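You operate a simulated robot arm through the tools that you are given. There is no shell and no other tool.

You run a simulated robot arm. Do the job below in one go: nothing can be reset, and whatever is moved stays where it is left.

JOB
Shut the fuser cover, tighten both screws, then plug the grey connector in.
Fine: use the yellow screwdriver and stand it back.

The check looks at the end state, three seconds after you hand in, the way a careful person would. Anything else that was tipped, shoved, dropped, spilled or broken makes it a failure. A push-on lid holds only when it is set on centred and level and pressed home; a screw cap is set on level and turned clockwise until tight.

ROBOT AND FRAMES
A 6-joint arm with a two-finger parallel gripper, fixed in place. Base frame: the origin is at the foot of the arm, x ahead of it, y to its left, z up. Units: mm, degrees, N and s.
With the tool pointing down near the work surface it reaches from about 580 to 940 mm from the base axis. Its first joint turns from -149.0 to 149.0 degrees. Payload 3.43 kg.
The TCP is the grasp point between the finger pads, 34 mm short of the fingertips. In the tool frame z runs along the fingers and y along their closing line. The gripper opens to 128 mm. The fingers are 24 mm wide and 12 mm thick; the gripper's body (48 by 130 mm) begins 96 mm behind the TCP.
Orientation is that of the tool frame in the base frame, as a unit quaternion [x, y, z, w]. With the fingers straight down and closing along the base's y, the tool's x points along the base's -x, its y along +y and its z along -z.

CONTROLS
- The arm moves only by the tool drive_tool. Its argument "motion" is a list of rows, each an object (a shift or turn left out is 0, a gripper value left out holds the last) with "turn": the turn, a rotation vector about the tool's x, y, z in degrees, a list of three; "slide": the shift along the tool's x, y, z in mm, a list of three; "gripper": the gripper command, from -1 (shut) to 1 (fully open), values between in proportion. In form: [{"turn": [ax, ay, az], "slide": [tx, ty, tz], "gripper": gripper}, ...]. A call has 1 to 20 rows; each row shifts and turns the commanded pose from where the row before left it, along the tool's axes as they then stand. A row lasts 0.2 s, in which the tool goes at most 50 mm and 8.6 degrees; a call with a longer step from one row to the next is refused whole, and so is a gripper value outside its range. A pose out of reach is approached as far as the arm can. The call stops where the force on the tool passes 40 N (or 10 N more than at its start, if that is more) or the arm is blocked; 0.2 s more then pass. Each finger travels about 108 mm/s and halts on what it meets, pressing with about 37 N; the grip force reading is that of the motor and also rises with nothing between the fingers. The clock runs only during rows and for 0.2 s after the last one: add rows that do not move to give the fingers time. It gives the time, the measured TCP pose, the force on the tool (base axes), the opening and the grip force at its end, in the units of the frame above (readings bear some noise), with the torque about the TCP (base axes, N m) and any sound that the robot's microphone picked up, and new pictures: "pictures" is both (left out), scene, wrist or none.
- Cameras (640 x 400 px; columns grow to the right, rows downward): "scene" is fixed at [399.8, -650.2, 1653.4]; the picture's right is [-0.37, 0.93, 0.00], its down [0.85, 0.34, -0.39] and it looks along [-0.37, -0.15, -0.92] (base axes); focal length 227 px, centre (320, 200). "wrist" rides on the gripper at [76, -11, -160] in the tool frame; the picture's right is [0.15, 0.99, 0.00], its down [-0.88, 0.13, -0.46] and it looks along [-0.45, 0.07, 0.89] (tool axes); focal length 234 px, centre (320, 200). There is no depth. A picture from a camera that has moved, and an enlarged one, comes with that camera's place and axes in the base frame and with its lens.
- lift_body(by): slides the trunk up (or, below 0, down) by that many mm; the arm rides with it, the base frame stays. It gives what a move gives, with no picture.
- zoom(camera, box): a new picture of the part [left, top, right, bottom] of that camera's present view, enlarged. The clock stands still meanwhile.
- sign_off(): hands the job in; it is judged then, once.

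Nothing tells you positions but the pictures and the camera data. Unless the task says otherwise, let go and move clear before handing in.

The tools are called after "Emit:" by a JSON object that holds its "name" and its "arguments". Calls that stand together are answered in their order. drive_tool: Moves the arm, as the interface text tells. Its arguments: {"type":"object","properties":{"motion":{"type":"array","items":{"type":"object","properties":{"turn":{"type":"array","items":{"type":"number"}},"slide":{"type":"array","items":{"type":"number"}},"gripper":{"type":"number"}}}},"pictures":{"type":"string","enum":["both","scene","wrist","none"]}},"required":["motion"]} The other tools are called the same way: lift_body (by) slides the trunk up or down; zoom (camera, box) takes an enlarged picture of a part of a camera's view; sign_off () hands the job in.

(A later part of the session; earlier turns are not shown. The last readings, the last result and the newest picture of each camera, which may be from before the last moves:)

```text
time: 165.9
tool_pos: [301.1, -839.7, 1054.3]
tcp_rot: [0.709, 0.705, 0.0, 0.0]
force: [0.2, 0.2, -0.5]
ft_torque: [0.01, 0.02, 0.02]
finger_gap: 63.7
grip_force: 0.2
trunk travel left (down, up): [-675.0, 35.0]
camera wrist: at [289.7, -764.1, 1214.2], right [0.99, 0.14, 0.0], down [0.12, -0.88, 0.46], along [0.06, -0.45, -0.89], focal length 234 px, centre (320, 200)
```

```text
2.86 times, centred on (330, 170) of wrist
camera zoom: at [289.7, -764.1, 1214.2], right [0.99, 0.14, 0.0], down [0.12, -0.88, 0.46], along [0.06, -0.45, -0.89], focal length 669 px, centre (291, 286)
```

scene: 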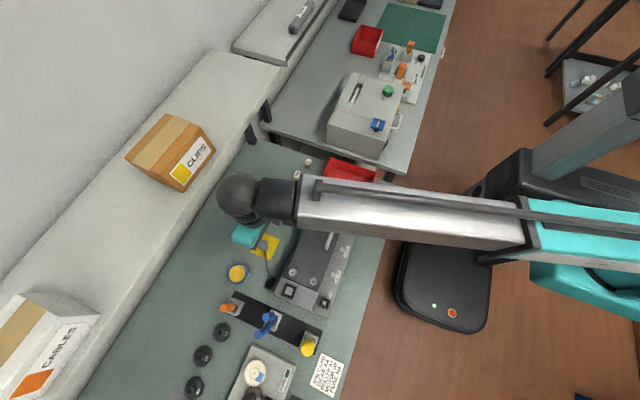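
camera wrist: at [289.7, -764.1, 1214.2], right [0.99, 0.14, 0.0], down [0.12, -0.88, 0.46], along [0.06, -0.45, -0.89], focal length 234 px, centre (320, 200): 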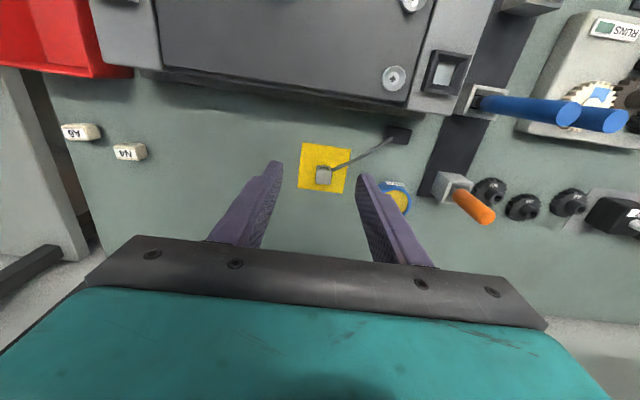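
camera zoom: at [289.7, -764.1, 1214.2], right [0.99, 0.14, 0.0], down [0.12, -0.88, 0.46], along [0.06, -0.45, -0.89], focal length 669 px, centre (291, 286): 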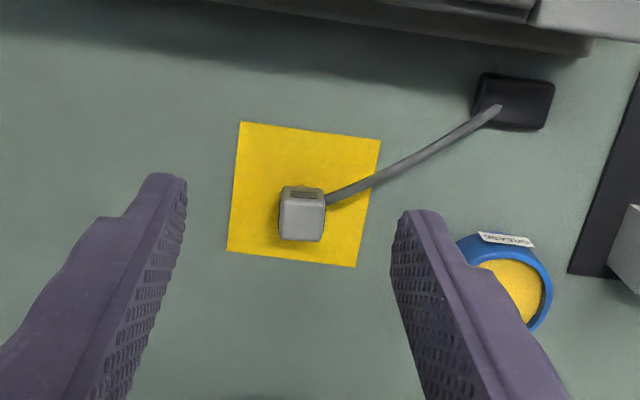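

Emit:
{"name": "zoom", "arguments": {"camera": "wrist", "box": [308, 155, 348, 190]}}

Emit:
{"name": "zoom", "arguments": {"camera": "scene", "box": [250, 225, 290, 255]}}

Emit:
{"name": "zoom", "arguments": {"camera": "wrist", "box": [410, 40, 480, 120]}}

```text
11.43 times, centred on (328, 172) of wrist
camera zoom: at [289.7, -764.1, 1214.2], right [0.99, 0.14, 0.0], down [0.12, -0.88, 0.46], along [0.06, -0.45, -0.89], focal length 2676 px, centre (229, 514)
```

zoom: 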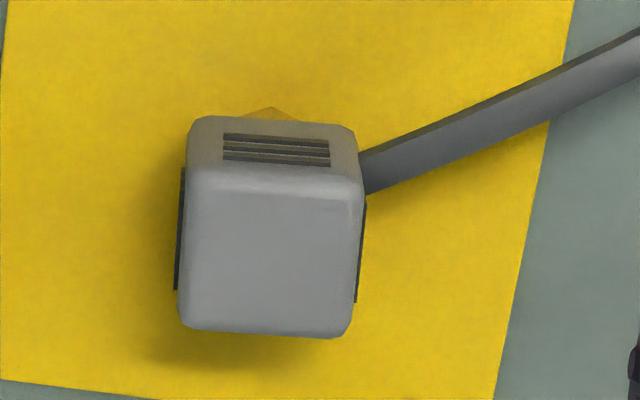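

```text
13.33 times, centred on (270, 240) of scene
camera zoom: at [399.8, -650.2, 1653.4], right [-0.37, 0.93, 0.0], down [0.85, 0.34, -0.39], along [-0.37, -0.15, -0.92], focal length 3026 px, centre (987, -333)
```

zoom: 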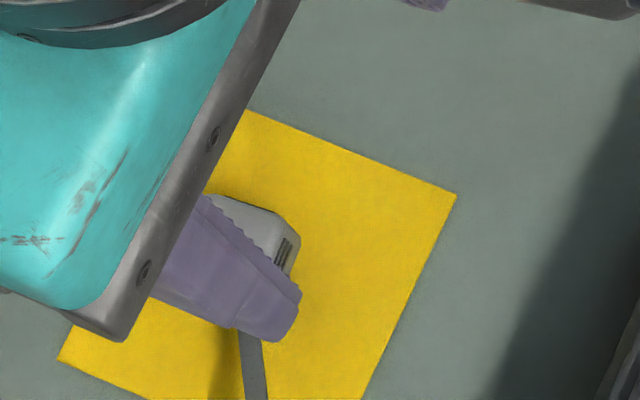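

```text
5.00 times, centred on (445, 80) of wrist
camera zoom: at [289.7, -764.1, 1214.2], right [0.99, 0.14, 0.0], down [0.12, -0.88, 0.46], along [0.06, -0.45, -0.89], focal length 1171 px, centre (-305, 800)
```

zoom: 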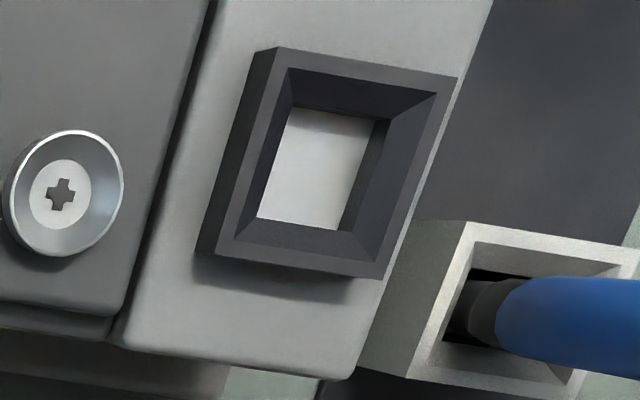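

The connector is a grey cube body about 24 mm wide (top z≈884) with its cable leaving the +x side, so I should grip the ±y faces. Its distance of about 949 mm is near the reach limit, so I'll test how far the arm goes with the tool straight down at low height.

Emit:
{"name": "drive_tool", "arguments": {"motion": [{"slide": [0, 3, 35]}, {"slide": [0, 3, 35]}, {"slide": [0, 3, 30]}, {"slide": [-15, 0, 0]}, {"slide": [-15, 0, 0]}, {"slide": [-15, 0, 0]}, {"slide": [-11, 0, 0]}, {}], "pictures": "wrist"}}

```text
time: 167.7
tool_pos: [300.7, -860.9, 954.1]
tcp_rot: [0.71, 0.705, 0.0, 0.001]
force: [0.3, -0.2, 0.7]
ft_torque: [0.01, 0.0, -0.02]
finger_gap: 64.0
grip_force: 0.1
out of reach, approached as far as the arm can: row 5, 6, 7
trunk travel left (down, up): [-675.0, 35.0]
camera wrist: at [288.3, -785.2, 1113.7], right [0.99, 0.14, 0.0], down [0.12, -0.88, 0.46], along [0.07, -0.45, -0.89], focal length 234 px, centre (320, 200)
```

wrist: 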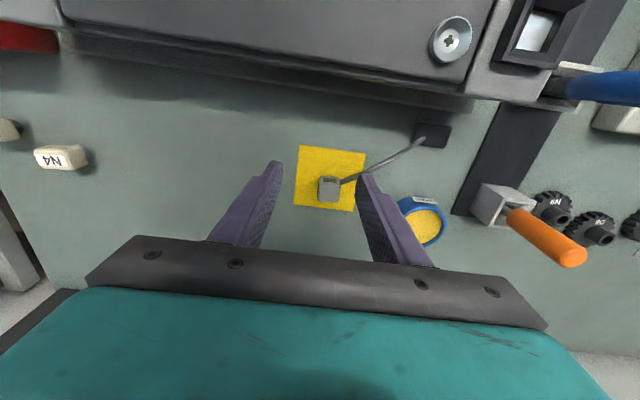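

Straight down the arm stops at 912 mm radius, so I'll have to tilt the tool outward. Let me get a precise fix on the connector from here.

Emit:
{"name": "zoom", "arguments": {"camera": "wrist", "box": [300, 160, 360, 215]}}

Emit:
{"name": "drive_tool", "arguments": {"motion": [{"slide": [20, 0, 0]}, {"slide": [20, 0, 0]}, {}], "pictures": "none"}}

Emit:
{"name": "zoom", "arguments": {"camera": "wrist", "box": [290, 160, 370, 230]}}

```text
7.27 times, centred on (330, 188) of wrist
camera zoom: at [288.3, -785.2, 1113.7], right [0.99, 0.14, 0.0], down [0.12, -0.88, 0.46], along [0.07, -0.45, -0.89], focal length 1703 px, centre (247, 291)
```

zoom: 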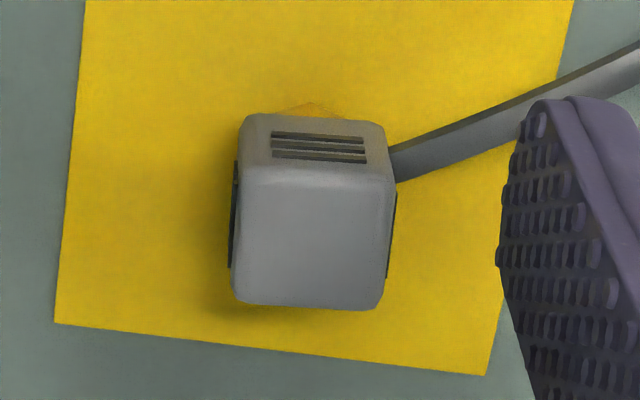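

```text
time: 168.5
tool_pos: [301.5, -817.7, 953.0]
tcp_rot: [0.708, 0.706, 0.0, 0.0]
force: [0.4, 1.0, -0.2]
ft_torque: [0.0, 0.02, 0.02]
finger_gap: 64.0
grip_force: 0.1
trunk travel left (down, up): [-675.0, 35.0]
```

```text
5.71 times, centred on (330, 195) of wrist
camera zoom: at [289.6, -744.1, 1113.4], right [0.99, 0.14, 0.0], down [0.12, -0.88, 0.46], along [0.06, -0.45, -0.89], focal length 1338 px, centre (263, 229)
```

zoom: 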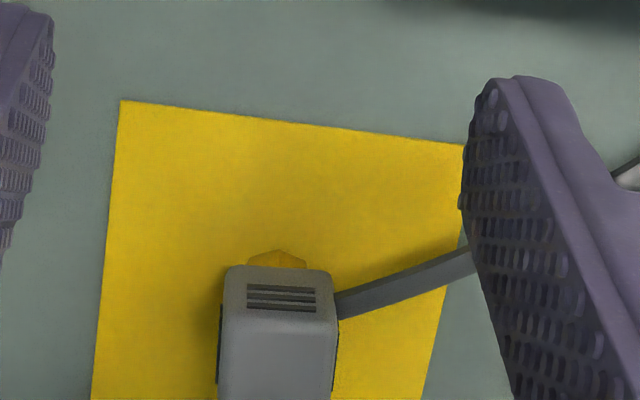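

Body spans about z 858–880, centre (313.7, -894.5), with a gold nose below. I'll rise, tilt the tool 12° outward about x, and look again before approaching, keeping the pads clear of the cable side.

Emit:
{"name": "drive_tool", "arguments": {"motion": [{"slide": [0, 0, -25]}, {"slide": [0, 6, -22]}, {"turn": [0, -6, 0], "slide": [0, 6, 0]}, {"turn": [0, -6, 0]}, {}], "pictures": "wrist"}}

```text
time: 169.7
tool_pos: [312.1, -819.9, 1001.0]
tcp_rot: [0.705, 0.701, -0.074, 0.074]
force: [0.2, 0.2, 0.5]
ft_torque: [-0.02, 0.01, 0.01]
finger_gap: 63.7
grip_force: 0.1
trunk travel left (down, up): [-675.0, 35.0]
camera wrist: at [300.5, -713.1, 1141.4], right [0.99, 0.14, -0.03], down [0.13, -0.77, 0.63], along [0.06, -0.63, -0.78], focal length 234 px, centre (320, 200)
```

wrist: 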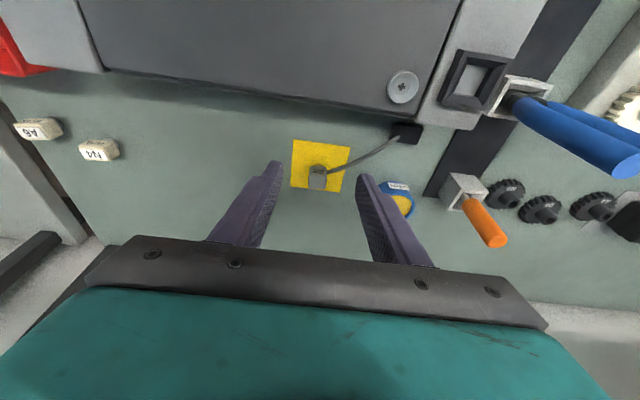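

Emit:
{"name": "drive_tool", "arguments": {"motion": [{"slide": [-17, 0.4, 15]}, {"slide": [-17, 0.4, 15]}, {"slide": [-17, 0.4, 15]}, {"slide": [-16.2, 0.4, 16.3]}, {}], "pictures": "wrist"}}

Emit:
{"name": "zoom", "arguments": {"camera": "wrist", "box": [240, 120, 400, 250]}}

```text
time: 170.9
tool_pos: [313.8, -899.3, 954.5]
tcp_rot: [0.705, 0.701, -0.075, 0.075]
force: [0.3, -0.6, 0.0]
ft_torque: [0.02, -0.03, 0.0]
finger_gap: 64.0
grip_force: 0.0
trunk travel left (down, up): [-675.0, 35.0]
camera wrist: at [302.1, -791.7, 1095.5], right [0.99, 0.14, -0.03], down [0.13, -0.77, 0.63], along [0.06, -0.63, -0.78], focal length 234 px, centre (320, 200)
```

wrist: 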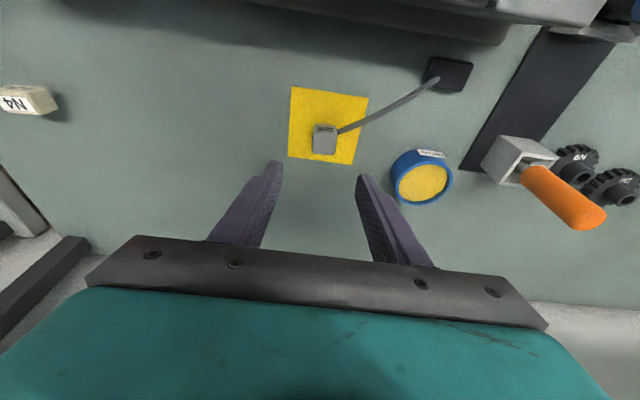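

```text
3.08 times, centred on (320, 185) of wrist
camera zoom: at [302.1, -791.7, 1095.5], right [0.99, 0.14, -0.03], down [0.13, -0.77, 0.63], along [0.06, -0.63, -0.78], focal length 720 px, centre (320, 246)
```

zoom: 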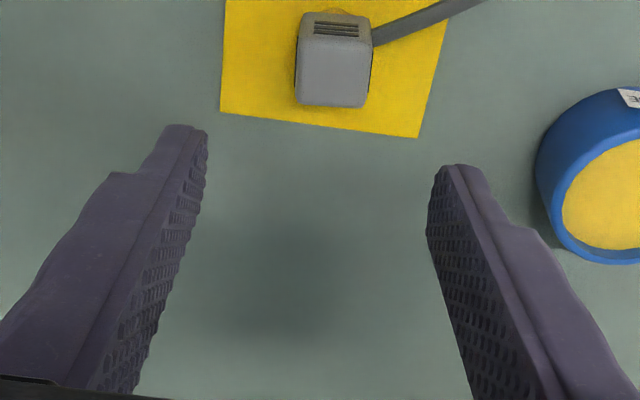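

The connector's top centre is (314, -894.3), which agrees with the earlier fix. I'll descend to the grasp height with the fingers open on either side.

Emit:
{"name": "drive_tool", "arguments": {"motion": [{"slide": [3.4, 0, 14.6]}, {"slide": [3.4, 0, 14.6]}, {"slide": [3.4, 0, 14.6]}, {"slide": [2.2, 0, 9.5]}, {"slide": [1.2, 0.2, 5.3]}, {}], "pictures": "wrist"}}

Emit:
{"name": "zoom", "arguments": {"camera": "wrist", "box": [250, 130, 390, 240]}}

Emit:
{"name": "zoom", "arguments": {"camera": "scene", "box": [240, 220, 300, 270]}}

```text
time: 172.3
tool_pos: [315.0, -897.1, 895.2]
tcp_rot: [0.706, 0.7, -0.074, 0.073]
force: [-0.2, -0.1, -0.4]
ft_torque: [0.0, 0.02, 0.01]
finger_gap: 64.0
grip_force: 0.2
trunk travel left (down, up): [-675.0, 35.0]
camera wrist: at [303.3, -790.8, 1036.2], right [0.99, 0.14, -0.03], down [0.13, -0.77, 0.63], along [0.06, -0.63, -0.78], focal length 234 px, centre (320, 200)
```

wrist: 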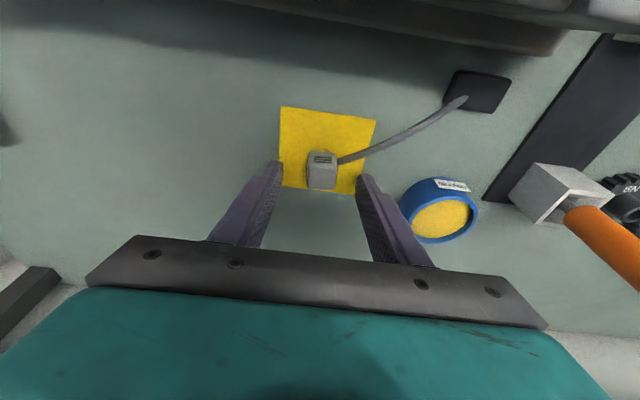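

```text
3.64 times, centred on (320, 185) of wrist
camera zoom: at [303.3, -790.8, 1036.2], right [0.99, 0.14, -0.03], down [0.13, -0.77, 0.63], along [0.06, -0.63, -0.78], focal length 852 px, centre (320, 254)
```

zoom: 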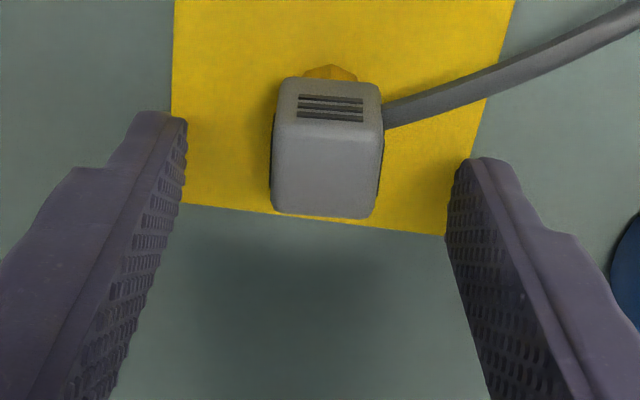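

```text
8.00 times, centred on (270, 245) of scene
camera zoom: at [399.8, -650.2, 1653.4], right [-0.37, 0.93, 0.0], down [0.85, 0.34, -0.39], along [-0.37, -0.15, -0.92], focal length 1816 px, centre (720, -160)
```

zoom: 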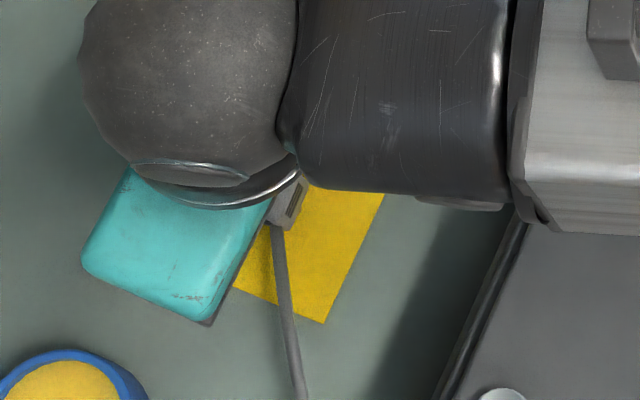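

Fingers are well placed either side of the body, clear of the cable. Closing gently.

Emit:
{"name": "drive_tool", "arguments": {"motion": [{"gripper": -0.4}, {"gripper": -0.55}, {"gripper": -0.6}, {"gripper": -1}, {}, {}], "pictures": "wrist"}}

Emit:
{"name": "zoom", "arguments": {"camera": "wrist", "box": [250, 130, 390, 240]}}

```text
time: 173.7
tool_pos: [314.4, -897.7, 895.6]
tcp_rot: [0.706, 0.701, -0.074, 0.074]
force: [-0.4, -0.2, 0.5]
ft_torque: [0.01, 0.02, -0.02]
finger_gap: 22.6
grip_force: 37.3
trunk travel left (down, up): [-675.0, 35.0]
camera wrist: at [303.3, -790.8, 1036.4], right [0.99, 0.14, -0.03], down [0.13, -0.77, 0.63], along [0.06, -0.63, -0.78], focal length 234 px, centre (320, 200)
```

wrist: 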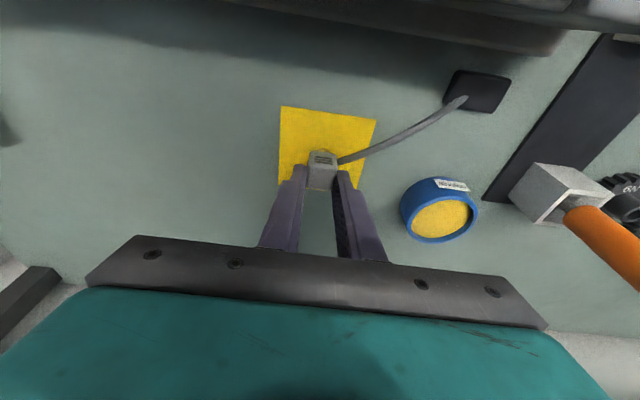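

```text
3.64 times, centred on (320, 185) of wrist
camera zoom: at [303.3, -790.8, 1036.4], right [0.99, 0.14, -0.03], down [0.13, -0.77, 0.63], along [0.06, -0.63, -0.78], focal length 852 px, centre (320, 254)
```

zoom: 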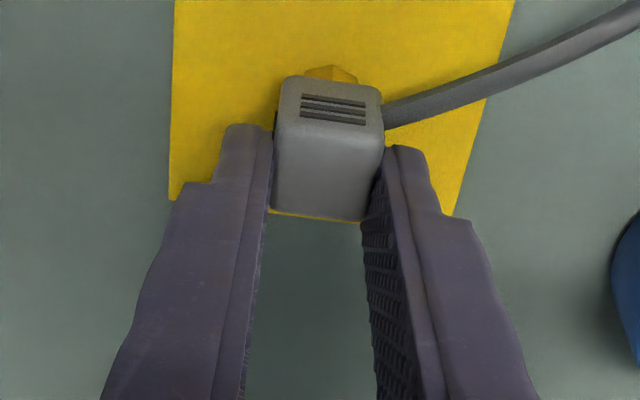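

Gripped (22.6 mm). I'll lift straight up and check the nose and cable.

Emit:
{"name": "drive_tool", "arguments": {"motion": [{"slide": [-1.1, 0, -4.9]}, {"slide": [-2.1, 0, -9.8]}, {"slide": [-3.2, 0, -14.7]}, {"slide": [-4.2, 0, -19.5]}, {"slide": [-4.2, 0, -19.5]}, {}]}}

Emit:
{"name": "zoom", "arguments": {"camera": "wrist", "box": [250, 130, 390, 240]}}

Emit:
{"name": "zoom", "arguments": {"camera": "scene", "box": [240, 210, 310, 270]}}

```text
time: 175.1
tool_pos: [314.0, -896.9, 963.4]
tcp_rot: [0.705, 0.702, -0.074, 0.073]
force: [0.6, 0.3, -1.1]
ft_torque: [-0.02, -0.04, 0.02]
finger_gap: 22.7
grip_force: 36.5
trunk travel left (down, up): [-675.0, 35.0]
camera wrist: at [302.7, -789.6, 1104.8], right [0.99, 0.14, -0.03], down [0.13, -0.77, 0.63], along [0.06, -0.63, -0.78], focal length 234 px, centre (320, 200)
```

scene: 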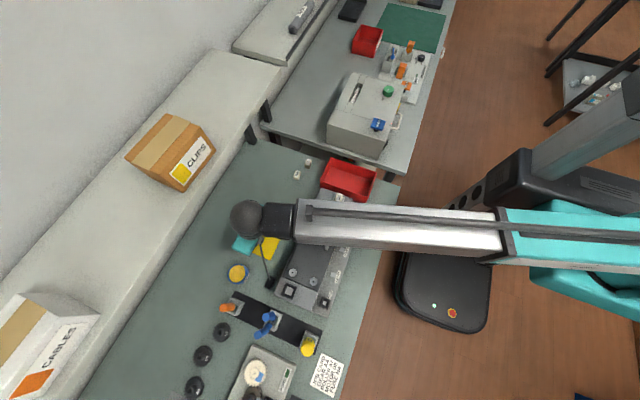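
wrist: 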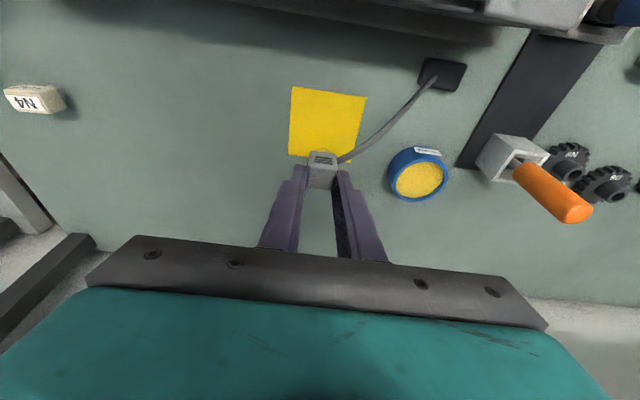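

```text
3.64 times, centred on (320, 185) of wrist
camera zoom: at [302.7, -789.6, 1104.8], right [0.99, 0.14, -0.03], down [0.13, -0.77, 0.63], along [0.06, -0.63, -0.78], focal length 852 px, centre (320, 254)
```

zoom: 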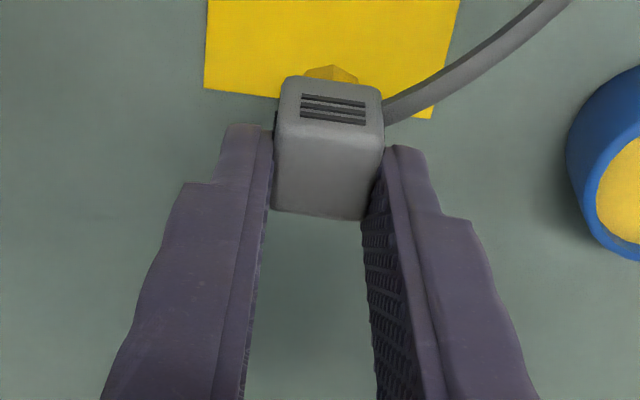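

```text
6.67 times, centred on (275, 240) of scene
camera zoom: at [399.8, -650.2, 1653.4], right [-0.37, 0.93, 0.0], down [0.85, 0.34, -0.39], along [-0.37, -0.15, -0.92], focal length 1513 px, centre (620, -67)
```

zoom: 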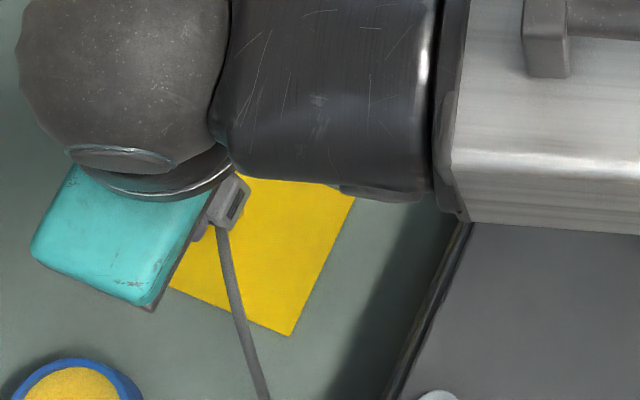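

Emit:
{"name": "zoom", "arguments": {"camera": "wrist", "box": [300, 138, 345, 170]}}

```text
12.50 times, centred on (322, 154) of wrist
camera zoom: at [302.7, -789.6, 1104.8], right [0.99, 0.14, -0.03], down [0.13, -0.77, 0.63], along [0.06, -0.63, -0.78], focal length 2927 px, centre (289, 775)
```

zoom: 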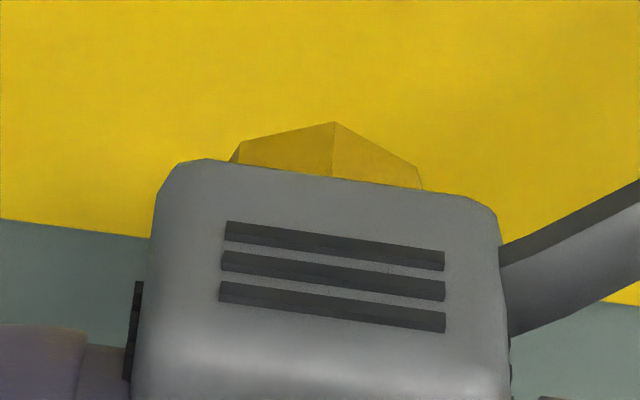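

The connector is securely held with its yellow nose pointing down. Its body size matches the larger dark socket on the near block. I'll carry it there (inside reach limits), with the nose staying above the rim.

Emit:
{"name": "drive_tool", "arguments": {"motion": [{"slide": [14.5, 21.4, -12.6]}, {"slide": [14.5, 21.4, -12.6]}, {"slide": [14.5, 21.4, -12.6]}, {"slide": [14.5, 21.4, -12.6]}, {"slide": [19.6, 9.9, -4.2]}, {"slide": [19.6, 9.9, -4.2]}, {"slide": [22.5, 0, -4.85]}, {"slide": [22.5, 0, -4.85]}, {}]}}

Emit:
{"name": "zoom", "arguments": {"camera": "wrist", "box": [260, 90, 400, 220]}}

Emit:
{"name": "zoom", "arguments": {"camera": "scene", "box": [250, 240, 340, 320]}}

```text
time: 177.1
tool_pos: [420.8, -746.1, 1002.5]
tcp_rot: [0.706, 0.701, -0.074, 0.075]
force: [0.5, 0.3, 0.3]
ft_torque: [0.01, -0.02, -0.02]
finger_gap: 22.5
grip_force: 37.0
trunk travel left (down, up): [-675.0, 35.0]
camera wrist: at [409.4, -638.5, 1143.5], right [0.99, 0.14, -0.03], down [0.12, -0.77, 0.63], along [0.06, -0.63, -0.78], focal length 234 px, centre (320, 200)
```

scene: 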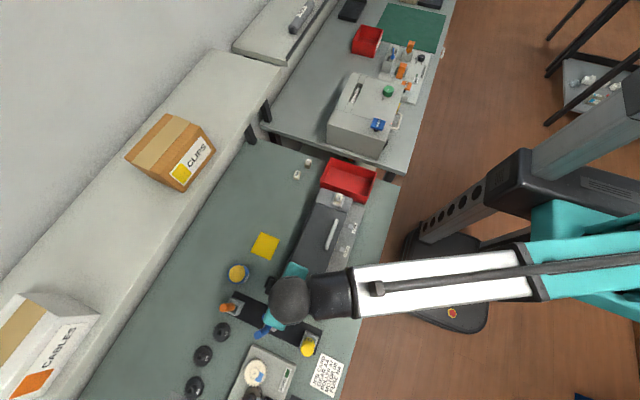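
wrist: 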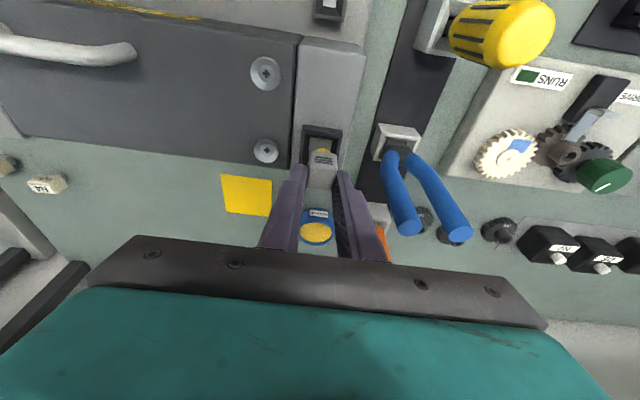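

```text
3.08 times, centred on (330, 155) of wrist
camera zoom: at [409.4, -638.5, 1143.5], right [0.99, 0.14, -0.03], down [0.12, -0.77, 0.63], along [0.06, -0.63, -0.78], focal length 720 px, centre (289, 338)
```

zoom: 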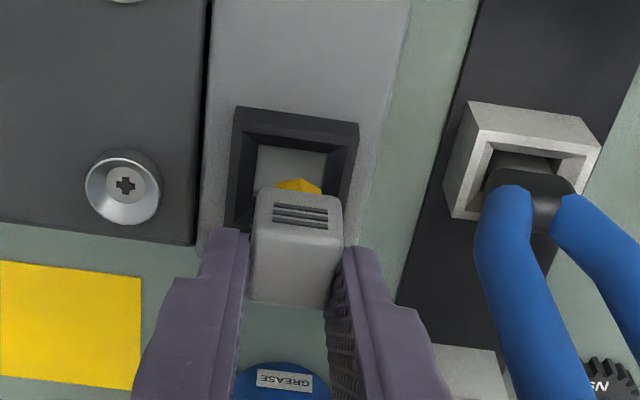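

```text
5.00 times, centred on (295, 280) of scene
camera zoom: at [399.8, -650.2, 1653.4], right [-0.37, 0.93, 0.0], down [0.85, 0.34, -0.39], along [-0.37, -0.15, -0.92], focal length 1135 px, centre (445, -200)
```

zoom: 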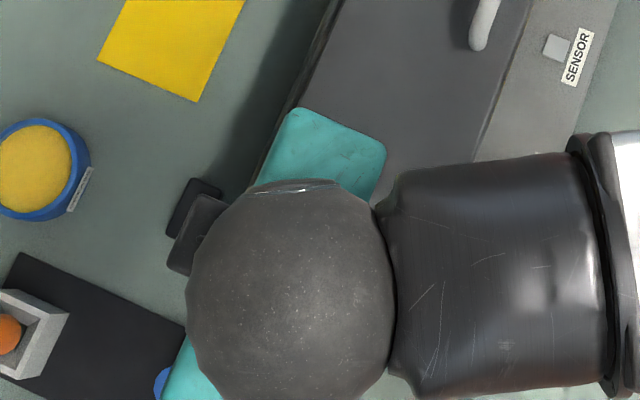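

Emit:
{"name": "zoom", "arguments": {"camera": "wrist", "box": [295, 115, 355, 195]}}

```text
5.00 times, centred on (325, 155) of wrist
camera zoom: at [409.4, -638.5, 1143.5], right [0.99, 0.14, -0.03], down [0.12, -0.77, 0.63], along [0.06, -0.63, -0.78], focal length 1171 px, centre (295, 425)
```

zoom: 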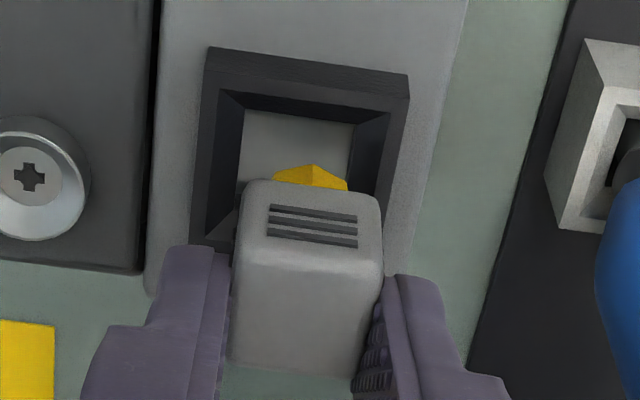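

The nose is just above the socket mouth. From the views, the socket centre is about (417.5, -741) with its rim near z≈943, and the connector is about 2.3 mm too far in +x. I'll correct and lower slightly, then re-check.

Emit:
{"name": "drive_tool", "arguments": {"motion": [{"slide": [0, -2.3, 0]}, {}, {"slide": [0.8, 0, 3.9]}, {}], "pictures": "none"}}

Emit:
{"name": "zoom", "arguments": {"camera": "wrist", "box": [295, 125, 355, 195]}}

```text
time: 178.1
tool_pos: [418.4, -745.4, 997.4]
tcp_rot: [0.705, 0.701, -0.074, 0.075]
force: [1.1, 0.6, -0.5]
ft_torque: [0.04, 0.01, -0.02]
finger_gap: 22.5
grip_force: 36.8
trunk travel left (down, up): [-675.0, 35.0]
```

```text
5.71 times, centred on (325, 160) of wrist
camera zoom: at [406.8, -638.6, 1139.0], right [0.99, 0.14, -0.03], down [0.13, -0.77, 0.63], along [0.06, -0.63, -0.78], focal length 1338 px, centre (291, 429)
```

zoom: 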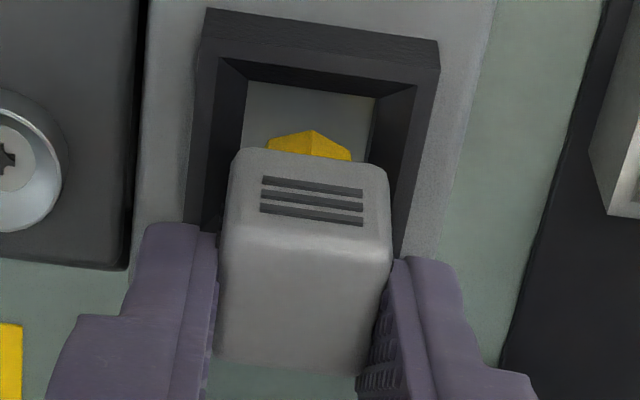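

Small corrections (-0.9 mm in x, +0.9 mm in y), then lower the nose into the socket while watching forces.

Emit:
{"name": "drive_tool", "arguments": {"motion": [{"slide": [0.9, -0.9, -0.2]}, {"slide": [0.63, 0, 2.93]}, {"slide": [0.63, 0, 2.93]}, {"slide": [0.42, 0, 1.95]}, {}], "pictures": "none"}}

Emit:
{"name": "zoom", "arguments": {"camera": "wrist", "box": [295, 125, 355, 195]}}

```text
time: 179.3
tool_pos: [417.1, -743.3, 990.7]
tcp_rot: [0.705, 0.701, -0.074, 0.076]
force: [0.7, 2.0, 5.6]
ft_torque: [0.17, -0.03, 0.0]
finger_gap: 22.6
grip_force: 37.1
trunk travel left (down, up): [-675.0, 35.0]
```

```text
5.71 times, centred on (325, 160) of wrist
camera zoom: at [405.3, -636.8, 1131.9], right [0.99, 0.14, -0.03], down [0.12, -0.77, 0.63], along [0.06, -0.63, -0.78], focal length 1338 px, centre (291, 429)
```

zoom: 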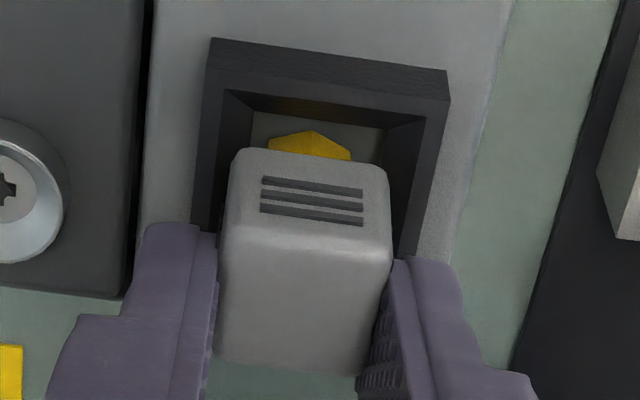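

Light contact on the -y slope of the socket (force +y 2 N, +z 5.6 N). I'll shift +1.2 mm in y and continue.

Emit:
{"name": "drive_tool", "arguments": {"motion": [{"slide": [-0.2, 0, -1]}, {"slide": [1.2, 0, -0.25]}, {"slide": [0.42, 0, 1.95]}, {}], "pictures": "none"}}

Emit:
{"name": "drive_tool", "arguments": {"motion": [{"slide": [0.42, 0, 1.95]}, {}], "pictures": "none"}}

```text
time: 180.3
tool_pos: [417.1, -743.6, 988.4]
tcp_rot: [0.705, 0.701, -0.074, 0.075]
force: [0.2, -4.3, 5.3]
ft_torque: [-0.22, 0.0, 0.0]
finger_gap: 22.5
grip_force: 37.1
trunk travel left (down, up): [-675.0, 35.0]
```

```text
time: 180.9
tool_pos: [417.0, -743.3, 987.8]
tcp_rot: [0.706, 0.7, -0.074, 0.074]
force: [-0.3, -5.0, 4.6]
ft_torque: [-0.3, 0.03, 0.01]
finger_gap: 22.9
grip_force: 36.6
trunk travel left (down, up): [-675.0, 35.0]
```

Emit:
{"name": "drive_tool", "arguments": {"motion": [{"slide": [-0.6, 0, 0.1]}, {"slide": [0.3, 0, 1.4]}, {}], "pictures": "none"}}

Emit:
{"name": "zoom", "arguments": {"camera": "wrist", "box": [295, 125, 355, 195]}}

```text
time: 181.7
tool_pos: [416.9, -742.7, 985.9]
tcp_rot: [0.706, 0.701, -0.075, 0.075]
force: [0.9, -1.1, 7.4]
ft_torque: [-0.07, -0.02, 0.02]
finger_gap: 22.6
grip_force: 37.2
trunk travel left (down, up): [-675.0, 35.0]
```

```text
5.71 times, centred on (325, 160) of wrist
camera zoom: at [405.2, -635.6, 1127.6], right [0.99, 0.14, -0.03], down [0.12, -0.77, 0.63], along [0.06, -0.63, -0.78], focal length 1338 px, centre (291, 429)
```

zoom: 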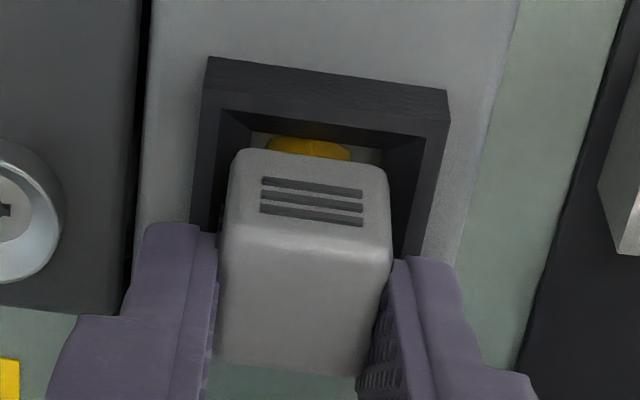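

Emit:
{"name": "drive_tool", "arguments": {"motion": [{"slide": [0.22, 0.1, 1.5]}, {}], "pictures": "none"}}

Emit:
{"name": "drive_tool", "arguments": {"motion": [{"slide": [0.3, 0, 1.5]}, {}], "pictures": "none"}}

```text
time: 182.3
tool_pos: [416.2, -742.7, 987.0]
tcp_rot: [0.705, 0.701, -0.075, 0.075]
force: [1.1, 2.2, 16.7]
ft_torque: [0.18, -0.01, 0.01]
finger_gap: 22.3
grip_force: 36.7
trunk travel left (down, up): [-675.0, 35.0]
```

```text
time: 182.9
tool_pos: [416.4, -743.4, 986.5]
tcp_rot: [0.706, 0.7, -0.075, 0.077]
force: [3.4, 1.9, 29.7]
ft_torque: [0.24, -0.1, -0.03]
finger_gap: 22.7
grip_force: 36.7
trunk travel left (down, up): [-675.0, 35.0]
```

Blocked at about 30 N with the nose only ~11 mm below the rim, so something isn't aligned. I'll back up a little and look closely.

Emit:
{"name": "drive_tool", "arguments": {"motion": [{"slide": [-0.63, 0, -2.93]}, {"slide": [-0.63, 0, -2.93]}, {"slide": [-0.63, 0, -2.93]}, {}], "pictures": "none"}}

Emit:
{"name": "zoom", "arguments": {"camera": "wrist", "box": [303, 130, 345, 160]}}

Emit:
{"name": "zoom", "arguments": {"camera": "wrist", "box": [295, 125, 355, 195]}}

```text
time: 183.9
tool_pos: [417.1, -744.5, 990.0]
tcp_rot: [0.706, 0.701, -0.075, 0.073]
force: [-2.2, 6.2, -5.6]
ft_torque: [0.32, 0.06, 0.0]
finger_gap: 22.4
grip_force: 36.9
trunk travel left (down, up): [-675.0, 35.0]
```

```text
13.33 times, centred on (324, 145) of wrist
camera zoom: at [405.5, -637.0, 1131.3], right [0.99, 0.14, -0.03], down [0.13, -0.77, 0.63], along [0.06, -0.62, -0.78], focal length 3122 px, centre (267, 933)
```

zoom: 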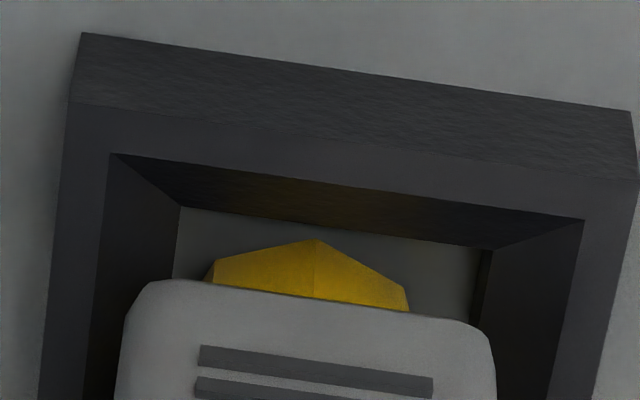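

```text
5.71 times, centred on (325, 160) of wrist
camera zoom: at [405.5, -637.0, 1131.3], right [0.99, 0.14, -0.03], down [0.13, -0.77, 0.63], along [0.06, -0.62, -0.78], focal length 1338 px, centre (291, 429)
```

zoom: 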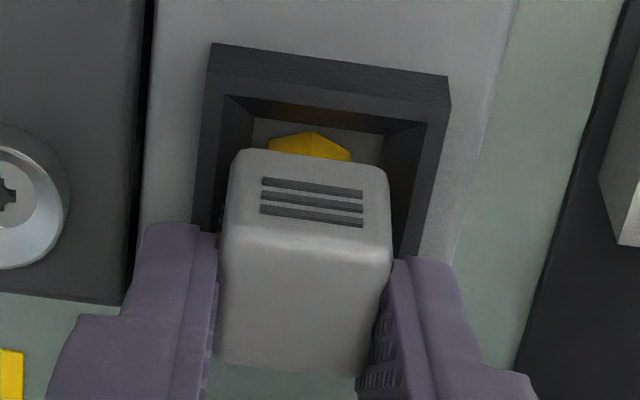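

Emit:
{"name": "drive_tool", "arguments": {"motion": [{}, {}], "pictures": "none"}}

Emit:
{"name": "drive_tool", "arguments": {"motion": [{"slide": [-0.42, 0, -1.95]}, {}], "pictures": "none"}}

Emit:
{"name": "drive_tool", "arguments": {"motion": [{"slide": [-0.63, 0, -2.93]}, {}], "pictures": "none"}}

```text
time: 184.5
tool_pos: [417.4, -744.3, 991.4]
tcp_rot: [0.706, 0.701, -0.074, 0.074]
force: [-1.7, 7.2, -6.6]
ft_torque: [0.36, 0.2, -0.02]
finger_gap: 22.4
grip_force: 37.5
trunk travel left (down, up): [-675.0, 35.0]
```

```text
time: 185.1
tool_pos: [417.4, -744.2, 994.1]
tcp_rot: [0.705, 0.701, -0.075, 0.076]
force: [-0.3, 0.2, 0.8]
ft_torque: [0.01, 0.0, -0.02]
finger_gap: 22.6
grip_force: 36.6
trunk travel left (down, up): [-675.0, 35.0]
```

```text
time: 185.7
tool_pos: [417.3, -743.3, 997.0]
tcp_rot: [0.706, 0.701, -0.074, 0.074]
force: [-0.2, -0.1, 0.1]
ft_torque: [-0.01, 0.0, 0.01]
finger_gap: 22.5
grip_force: 36.5
trunk travel left (down, up): [-675.0, 35.0]
```

Emit:
{"name": "zoom", "arguments": {"camera": "scene", "box": [255, 255, 335, 320]}}

Emit:
{"name": "zoom", "arguments": {"camera": "wrist", "box": [280, 115, 380, 215]}}

```text
6.15 times, centred on (295, 288) of scene
camera zoom: at [399.8, -650.2, 1653.4], right [-0.37, 0.93, 0.0], down [0.85, 0.34, -0.39], along [-0.37, -0.15, -0.92], focal length 1397 px, centre (474, -338)
```

zoom: 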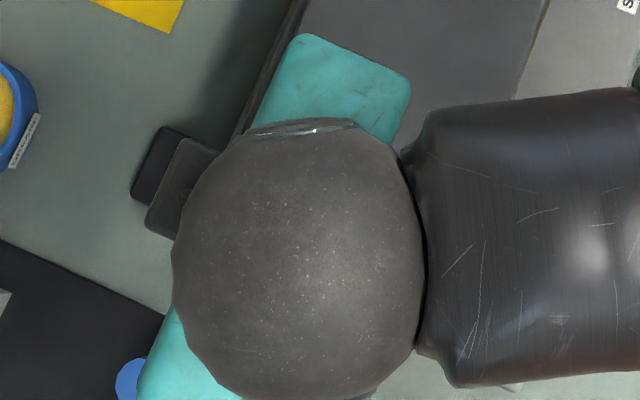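

```text
4.00 times, centred on (330, 165) of wrist
camera zoom: at [405.3, -636.7, 1138.0], right [0.99, 0.14, -0.03], down [0.13, -0.77, 0.63], along [0.06, -0.63, -0.78], focal length 937 px, centre (280, 340)
```

zoom: 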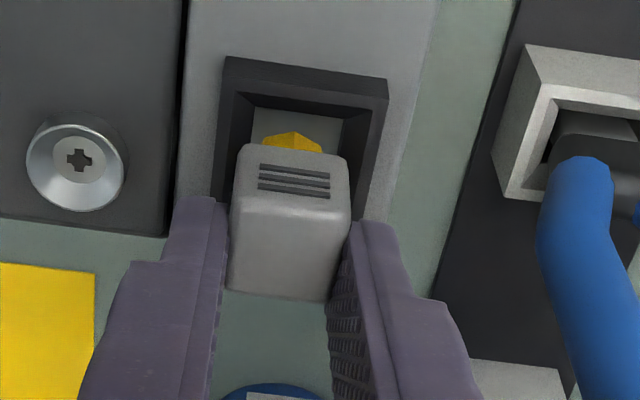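

The socket centre comes out at (417.4, -741.9) with a hole about 21 mm across and a floor about 10 mm below the rim. I'll re-enter with a small offset and probe the side clearance to find the true centre.

Emit:
{"name": "drive_tool", "arguments": {"motion": [{"slide": [0.5, 0.9, 0]}, {"slide": [0.63, 0, 2.93]}, {"slide": [0.63, 0, 2.93]}, {}], "pictures": "none"}}

Emit:
{"name": "drive_tool", "arguments": {"motion": [{"slide": [0.42, 0, 1.95]}, {}], "pictures": "none"}}

```text
time: 186.7
tool_pos: [416.3, -744.0, 991.5]
tcp_rot: [0.706, 0.701, -0.074, 0.074]
force: [1.4, -0.4, 5.4]
ft_torque: [-0.02, -0.03, 0.02]
finger_gap: 22.6
grip_force: 36.6
trunk travel left (down, up): [-675.0, 35.0]
```

```text
time: 187.3
tool_pos: [417.8, -743.9, 989.9]
tcp_rot: [0.706, 0.701, -0.074, 0.074]
force: [-0.4, -1.5, 4.5]
ft_torque: [-0.11, 0.02, 0.03]
finger_gap: 22.5
grip_force: 37.1
trunk travel left (down, up): [-675.0, 35.0]
```

Emit:
{"name": "drive_tool", "arguments": {"motion": [{"slide": [0.32, 0, 1.47]}, {}], "pictures": "none"}}

Emit:
{"name": "drive_tool", "arguments": {"motion": [{"slide": [0.32, 0, 1.47]}, {}], "pictures": "none"}}

Emit:
{"name": "zoom", "arguments": {"camera": "wrist", "box": [295, 125, 355, 195]}}

```text
time: 187.9
tool_pos: [417.3, -742.9, 987.6]
tcp_rot: [0.706, 0.7, -0.074, 0.075]
force: [-0.5, -2.1, 6.0]
ft_torque: [-0.13, -0.03, -0.04]
finger_gap: 22.3
grip_force: 37.5
trunk travel left (down, up): [-675.0, 35.0]
```

```text
time: 188.5
tool_pos: [416.8, -743.7, 987.4]
tcp_rot: [0.705, 0.701, -0.074, 0.076]
force: [0.4, -2.7, 7.7]
ft_torque: [-0.13, 0.0, 0.03]
finger_gap: 22.5
grip_force: 37.0
trunk travel left (down, up): [-675.0, 35.0]
```

```text
5.71 times, centred on (325, 160) of wrist
camera zoom: at [405.7, -636.0, 1127.3], right [0.99, 0.14, -0.03], down [0.12, -0.77, 0.63], along [0.06, -0.63, -0.78], focal length 1338 px, centre (291, 429)
```

zoom: 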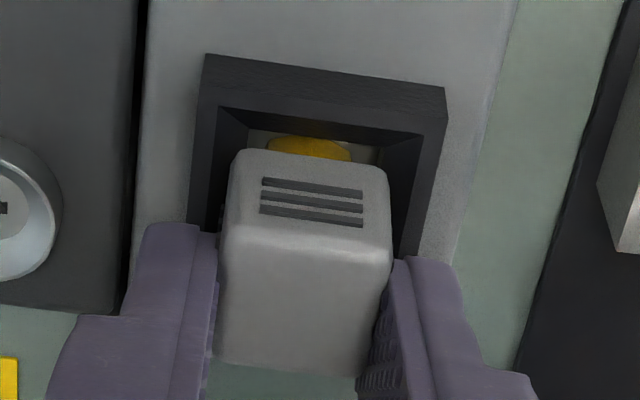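

Resistance is now mild, like a friction fit. Continuing down in small steps with tiny lateral trims.

Emit:
{"name": "drive_tool", "arguments": {"motion": [{"slide": [0.0, 0, 1.5]}, {}], "pictures": "none"}}

Emit:
{"name": "drive_tool", "arguments": {"motion": [{"slide": [0.32, 0, 1.47]}, {}], "pictures": "none"}}

```text
time: 189.1
tool_pos: [417.7, -743.2, 986.0]
tcp_rot: [0.706, 0.701, -0.075, 0.075]
force: [0.9, -2.5, 16.1]
ft_torque: [-0.16, -0.06, 0.01]
finger_gap: 22.5
grip_force: 37.2
trunk travel left (down, up): [-675.0, 35.0]
```

```text
time: 189.7
tool_pos: [418.0, -743.4, 986.8]
tcp_rot: [0.705, 0.701, -0.075, 0.077]
force: [1.8, -4.4, 26.9]
ft_torque: [-0.15, -0.03, 0.02]
finger_gap: 22.8
grip_force: 37.5
trunk travel left (down, up): [-675.0, 35.0]
```

It stops firmly at the same depth again: the nose is on the socket floor after a snug sliding fit. I'll ease the preload, release, and look.

Emit:
{"name": "drive_tool", "arguments": {"motion": [{"slide": [-0.5, 0, -2.4]}, {}], "pictures": "none"}}

Emit:
{"name": "drive_tool", "arguments": {"motion": [{"gripper": -0.5}, {"gripper": -0.3}, {"gripper": -0.1}, {}, {}], "pictures": "wrist"}}

Emit:
{"name": "zoom", "arguments": {"camera": "wrist", "box": [280, 115, 380, 215]}}

```text
time: 190.3
tool_pos: [418.5, -743.0, 986.6]
tcp_rot: [0.705, 0.701, -0.073, 0.075]
force: [2.0, -3.7, 19.4]
ft_torque: [-0.17, -0.09, -0.03]
finger_gap: 22.6
grip_force: 37.0
trunk travel left (down, up): [-675.0, 35.0]
```

```text
time: 191.5
tool_pos: [418.0, -744.7, 984.9]
tcp_rot: [0.705, 0.701, -0.074, 0.074]
force: [-0.6, 0.8, -0.9]
ft_torque: [0.04, 0.02, 0.02]
finger_gap: 57.8
grip_force: 0.0
trunk travel left (down, up): [-675.0, 35.0]
camera wrist: at [406.1, -636.7, 1126.1], right [0.99, 0.14, -0.03], down [0.13, -0.77, 0.63], along [0.06, -0.63, -0.78], focal length 234 px, centre (320, 200)
```

wrist: 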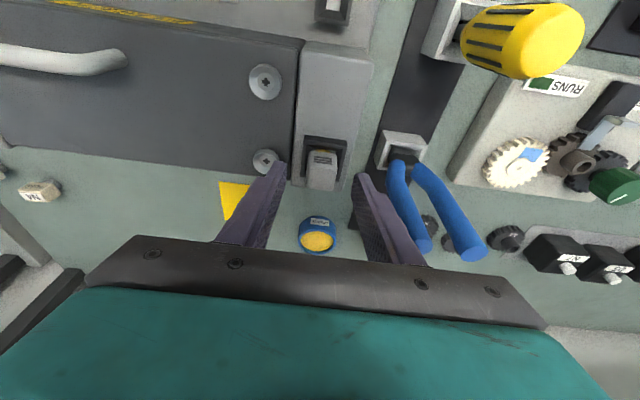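

```text
4.00 times, centred on (330, 165) of wrist
camera zoom: at [406.1, -636.7, 1126.1], right [0.99, 0.14, -0.03], down [0.13, -0.77, 0.63], along [0.06, -0.63, -0.78], focal length 937 px, centre (280, 340)
```

zoom: 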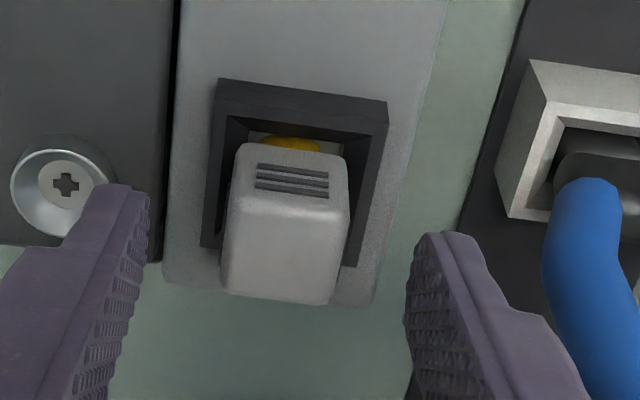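

The connector stands on its own in the socket. I'll retreat upward, straighten the tool, and inspect from above and with the scene camera.

Emit:
{"name": "drive_tool", "arguments": {"motion": [{"slide": [-4.2, 0, -19.5]}, {"slide": [-6.3, 0, -29.3]}, {"slide": [-6.3, 0, -29.3]}, {"turn": [0, 6, 0], "slide": [0, 0, 0]}, {"turn": [0, 6, 0]}, {"slide": [40, 0, 0]}, {"slide": [40, 0, 0]}, {"slide": [40, 0, 0]}, {}]}}

Emit:
{"name": "zoom", "arguments": {"camera": "scene", "box": [270, 270, 320, 310]}}

Emit:
{"name": "zoom", "arguments": {"camera": "wrist", "box": [260, 100, 380, 220]}}

```text
time: 193.5
tool_pos: [420.0, -623.0, 1065.6]
tcp_rot: [0.71, 0.704, 0.0, 0.001]
force: [0.2, -0.5, -0.3]
ft_torque: [0.04, 0.02, 0.03]
finger_gap: 57.8
grip_force: 0.1
trunk travel left (down, up): [-675.0, 35.0]
camera wrist: at [408.6, -548.0, 1225.8], right [0.99, 0.14, 0.0], down [0.12, -0.88, 0.46], along [0.06, -0.45, -0.89], focal length 234 px, centre (320, 200)
```

scene: 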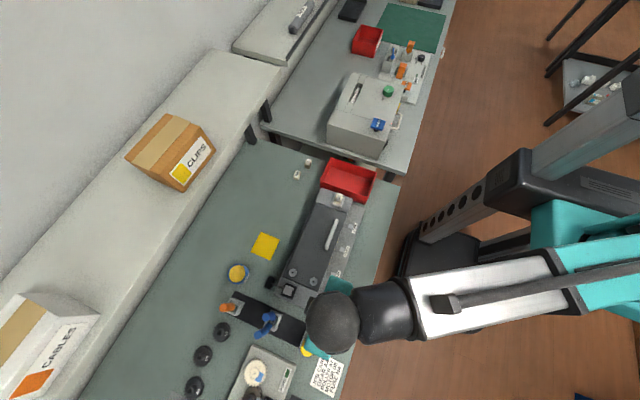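
wrist: 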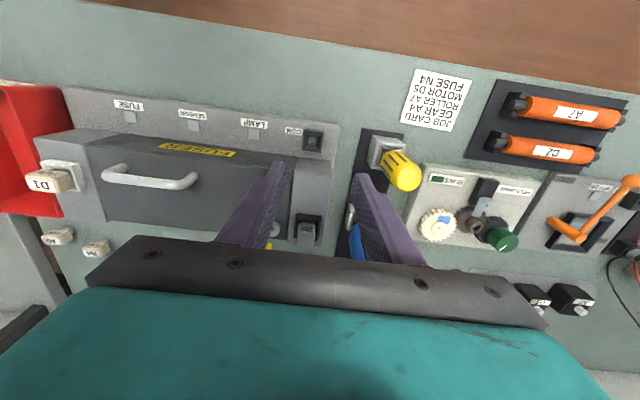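

```text
10.00 times, centred on (295, 290) of scene
camera zoom: at [399.8, -650.2, 1653.4], right [-0.37, 0.93, 0.0], down [0.85, 0.34, -0.39], along [-0.37, -0.15, -0.92], focal length 2270 px, centre (570, -700)
```

zoom: 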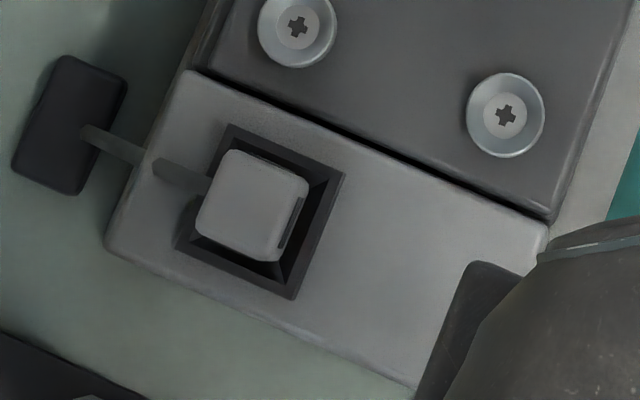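

```text
3.33 times, centred on (320, 160) of wrist
camera zoom: at [408.6, -548.0, 1225.8], right [0.99, 0.14, 0.0], down [0.12, -0.88, 0.46], along [0.06, -0.45, -0.89], focal length 781 px, centre (320, 333)
```

zoom: 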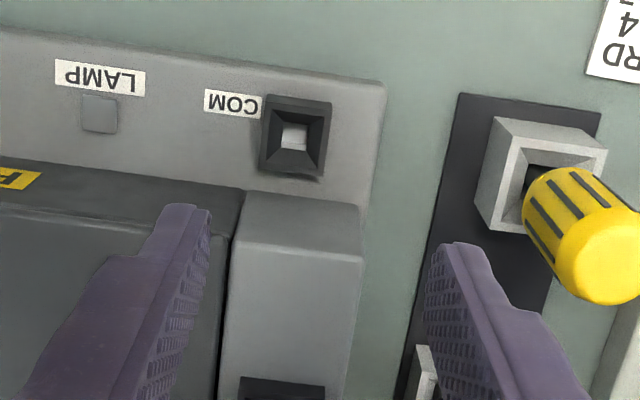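

From above, the connector is square with the socket and about 1.5 mm off centre in -x, which is within the play. I'll now press it home from the top with closed fingers.

Emit:
{"name": "drive_tool", "arguments": {"motion": [{"slide": [-40, -1, 0], "gripper": -1}, {"slide": [-40, -1, 0]}, {"slide": [-38, -0.5, 0]}, {}, {}], "pictures": "wrist"}}

Emit:
{"name": "zoom", "arguments": {"camera": "wrist", "box": [270, 110, 370, 210]}}

```text
time: 194.7
tool_pos: [415.6, -741.4, 1062.8]
tcp_rot: [0.709, 0.705, -0.001, 0.0]
force: [-0.8, -0.2, 0.5]
ft_torque: [0.0, 0.03, -0.01]
finger_gap: 0.0
grip_force: 32.9
trunk travel left (down, up): [-675.0, 35.0]
camera wrist: at [405.0, -665.7, 1224.1], right [0.99, 0.14, 0.0], down [0.12, -0.88, 0.46], along [0.06, -0.45, -0.89], focal length 234 px, centre (320, 200)
```

wrist: 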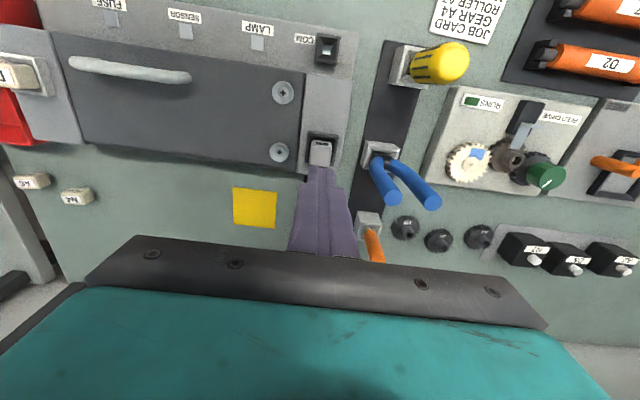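

```text
4.00 times, centred on (320, 160) of wrist
camera zoom: at [405.0, -665.7, 1224.1], right [0.99, 0.14, 0.0], down [0.12, -0.88, 0.46], along [0.06, -0.45, -0.89], focal length 937 px, centre (320, 360)
```

zoom: 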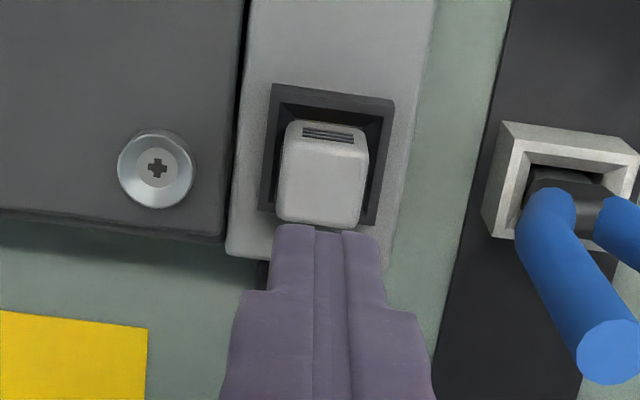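

Emit:
{"name": "drive_tool", "arguments": {"motion": [{"slide": [1, 0.8, 20]}, {"slide": [0, 0, 20]}, {"slide": [0, 0, 10]}, {"slide": [0, 0, 3]}, {"slide": [0, 0, 2]}, {}], "pictures": "none"}}

Emit:
{"name": "drive_tool", "arguments": {"motion": [{"slide": [0, 0, 1.5]}, {"slide": [0, 0, 1.5]}, {}], "pictures": "none"}}

```text
time: 196.1
tool_pos: [415.0, -742.0, 1008.5]
tcp_rot: [0.709, 0.705, 0.001, 0.001]
force: [0.1, -0.3, 0.0]
ft_torque: [0.0, 0.0, 0.02]
finger_gap: 0.1
grip_force: 33.0
trunk travel left (down, up): [-675.0, 35.0]
```

```text
time: 196.9
tool_pos: [416.8, -740.0, 1007.4]
tcp_rot: [0.709, 0.706, 0.0, 0.002]
force: [0.3, 1.0, 0.6]
ft_torque: [0.0, -0.04, 0.0]
finger_gap: 0.1
grip_force: 32.9
trunk travel left (down, up): [-675.0, 35.0]
```

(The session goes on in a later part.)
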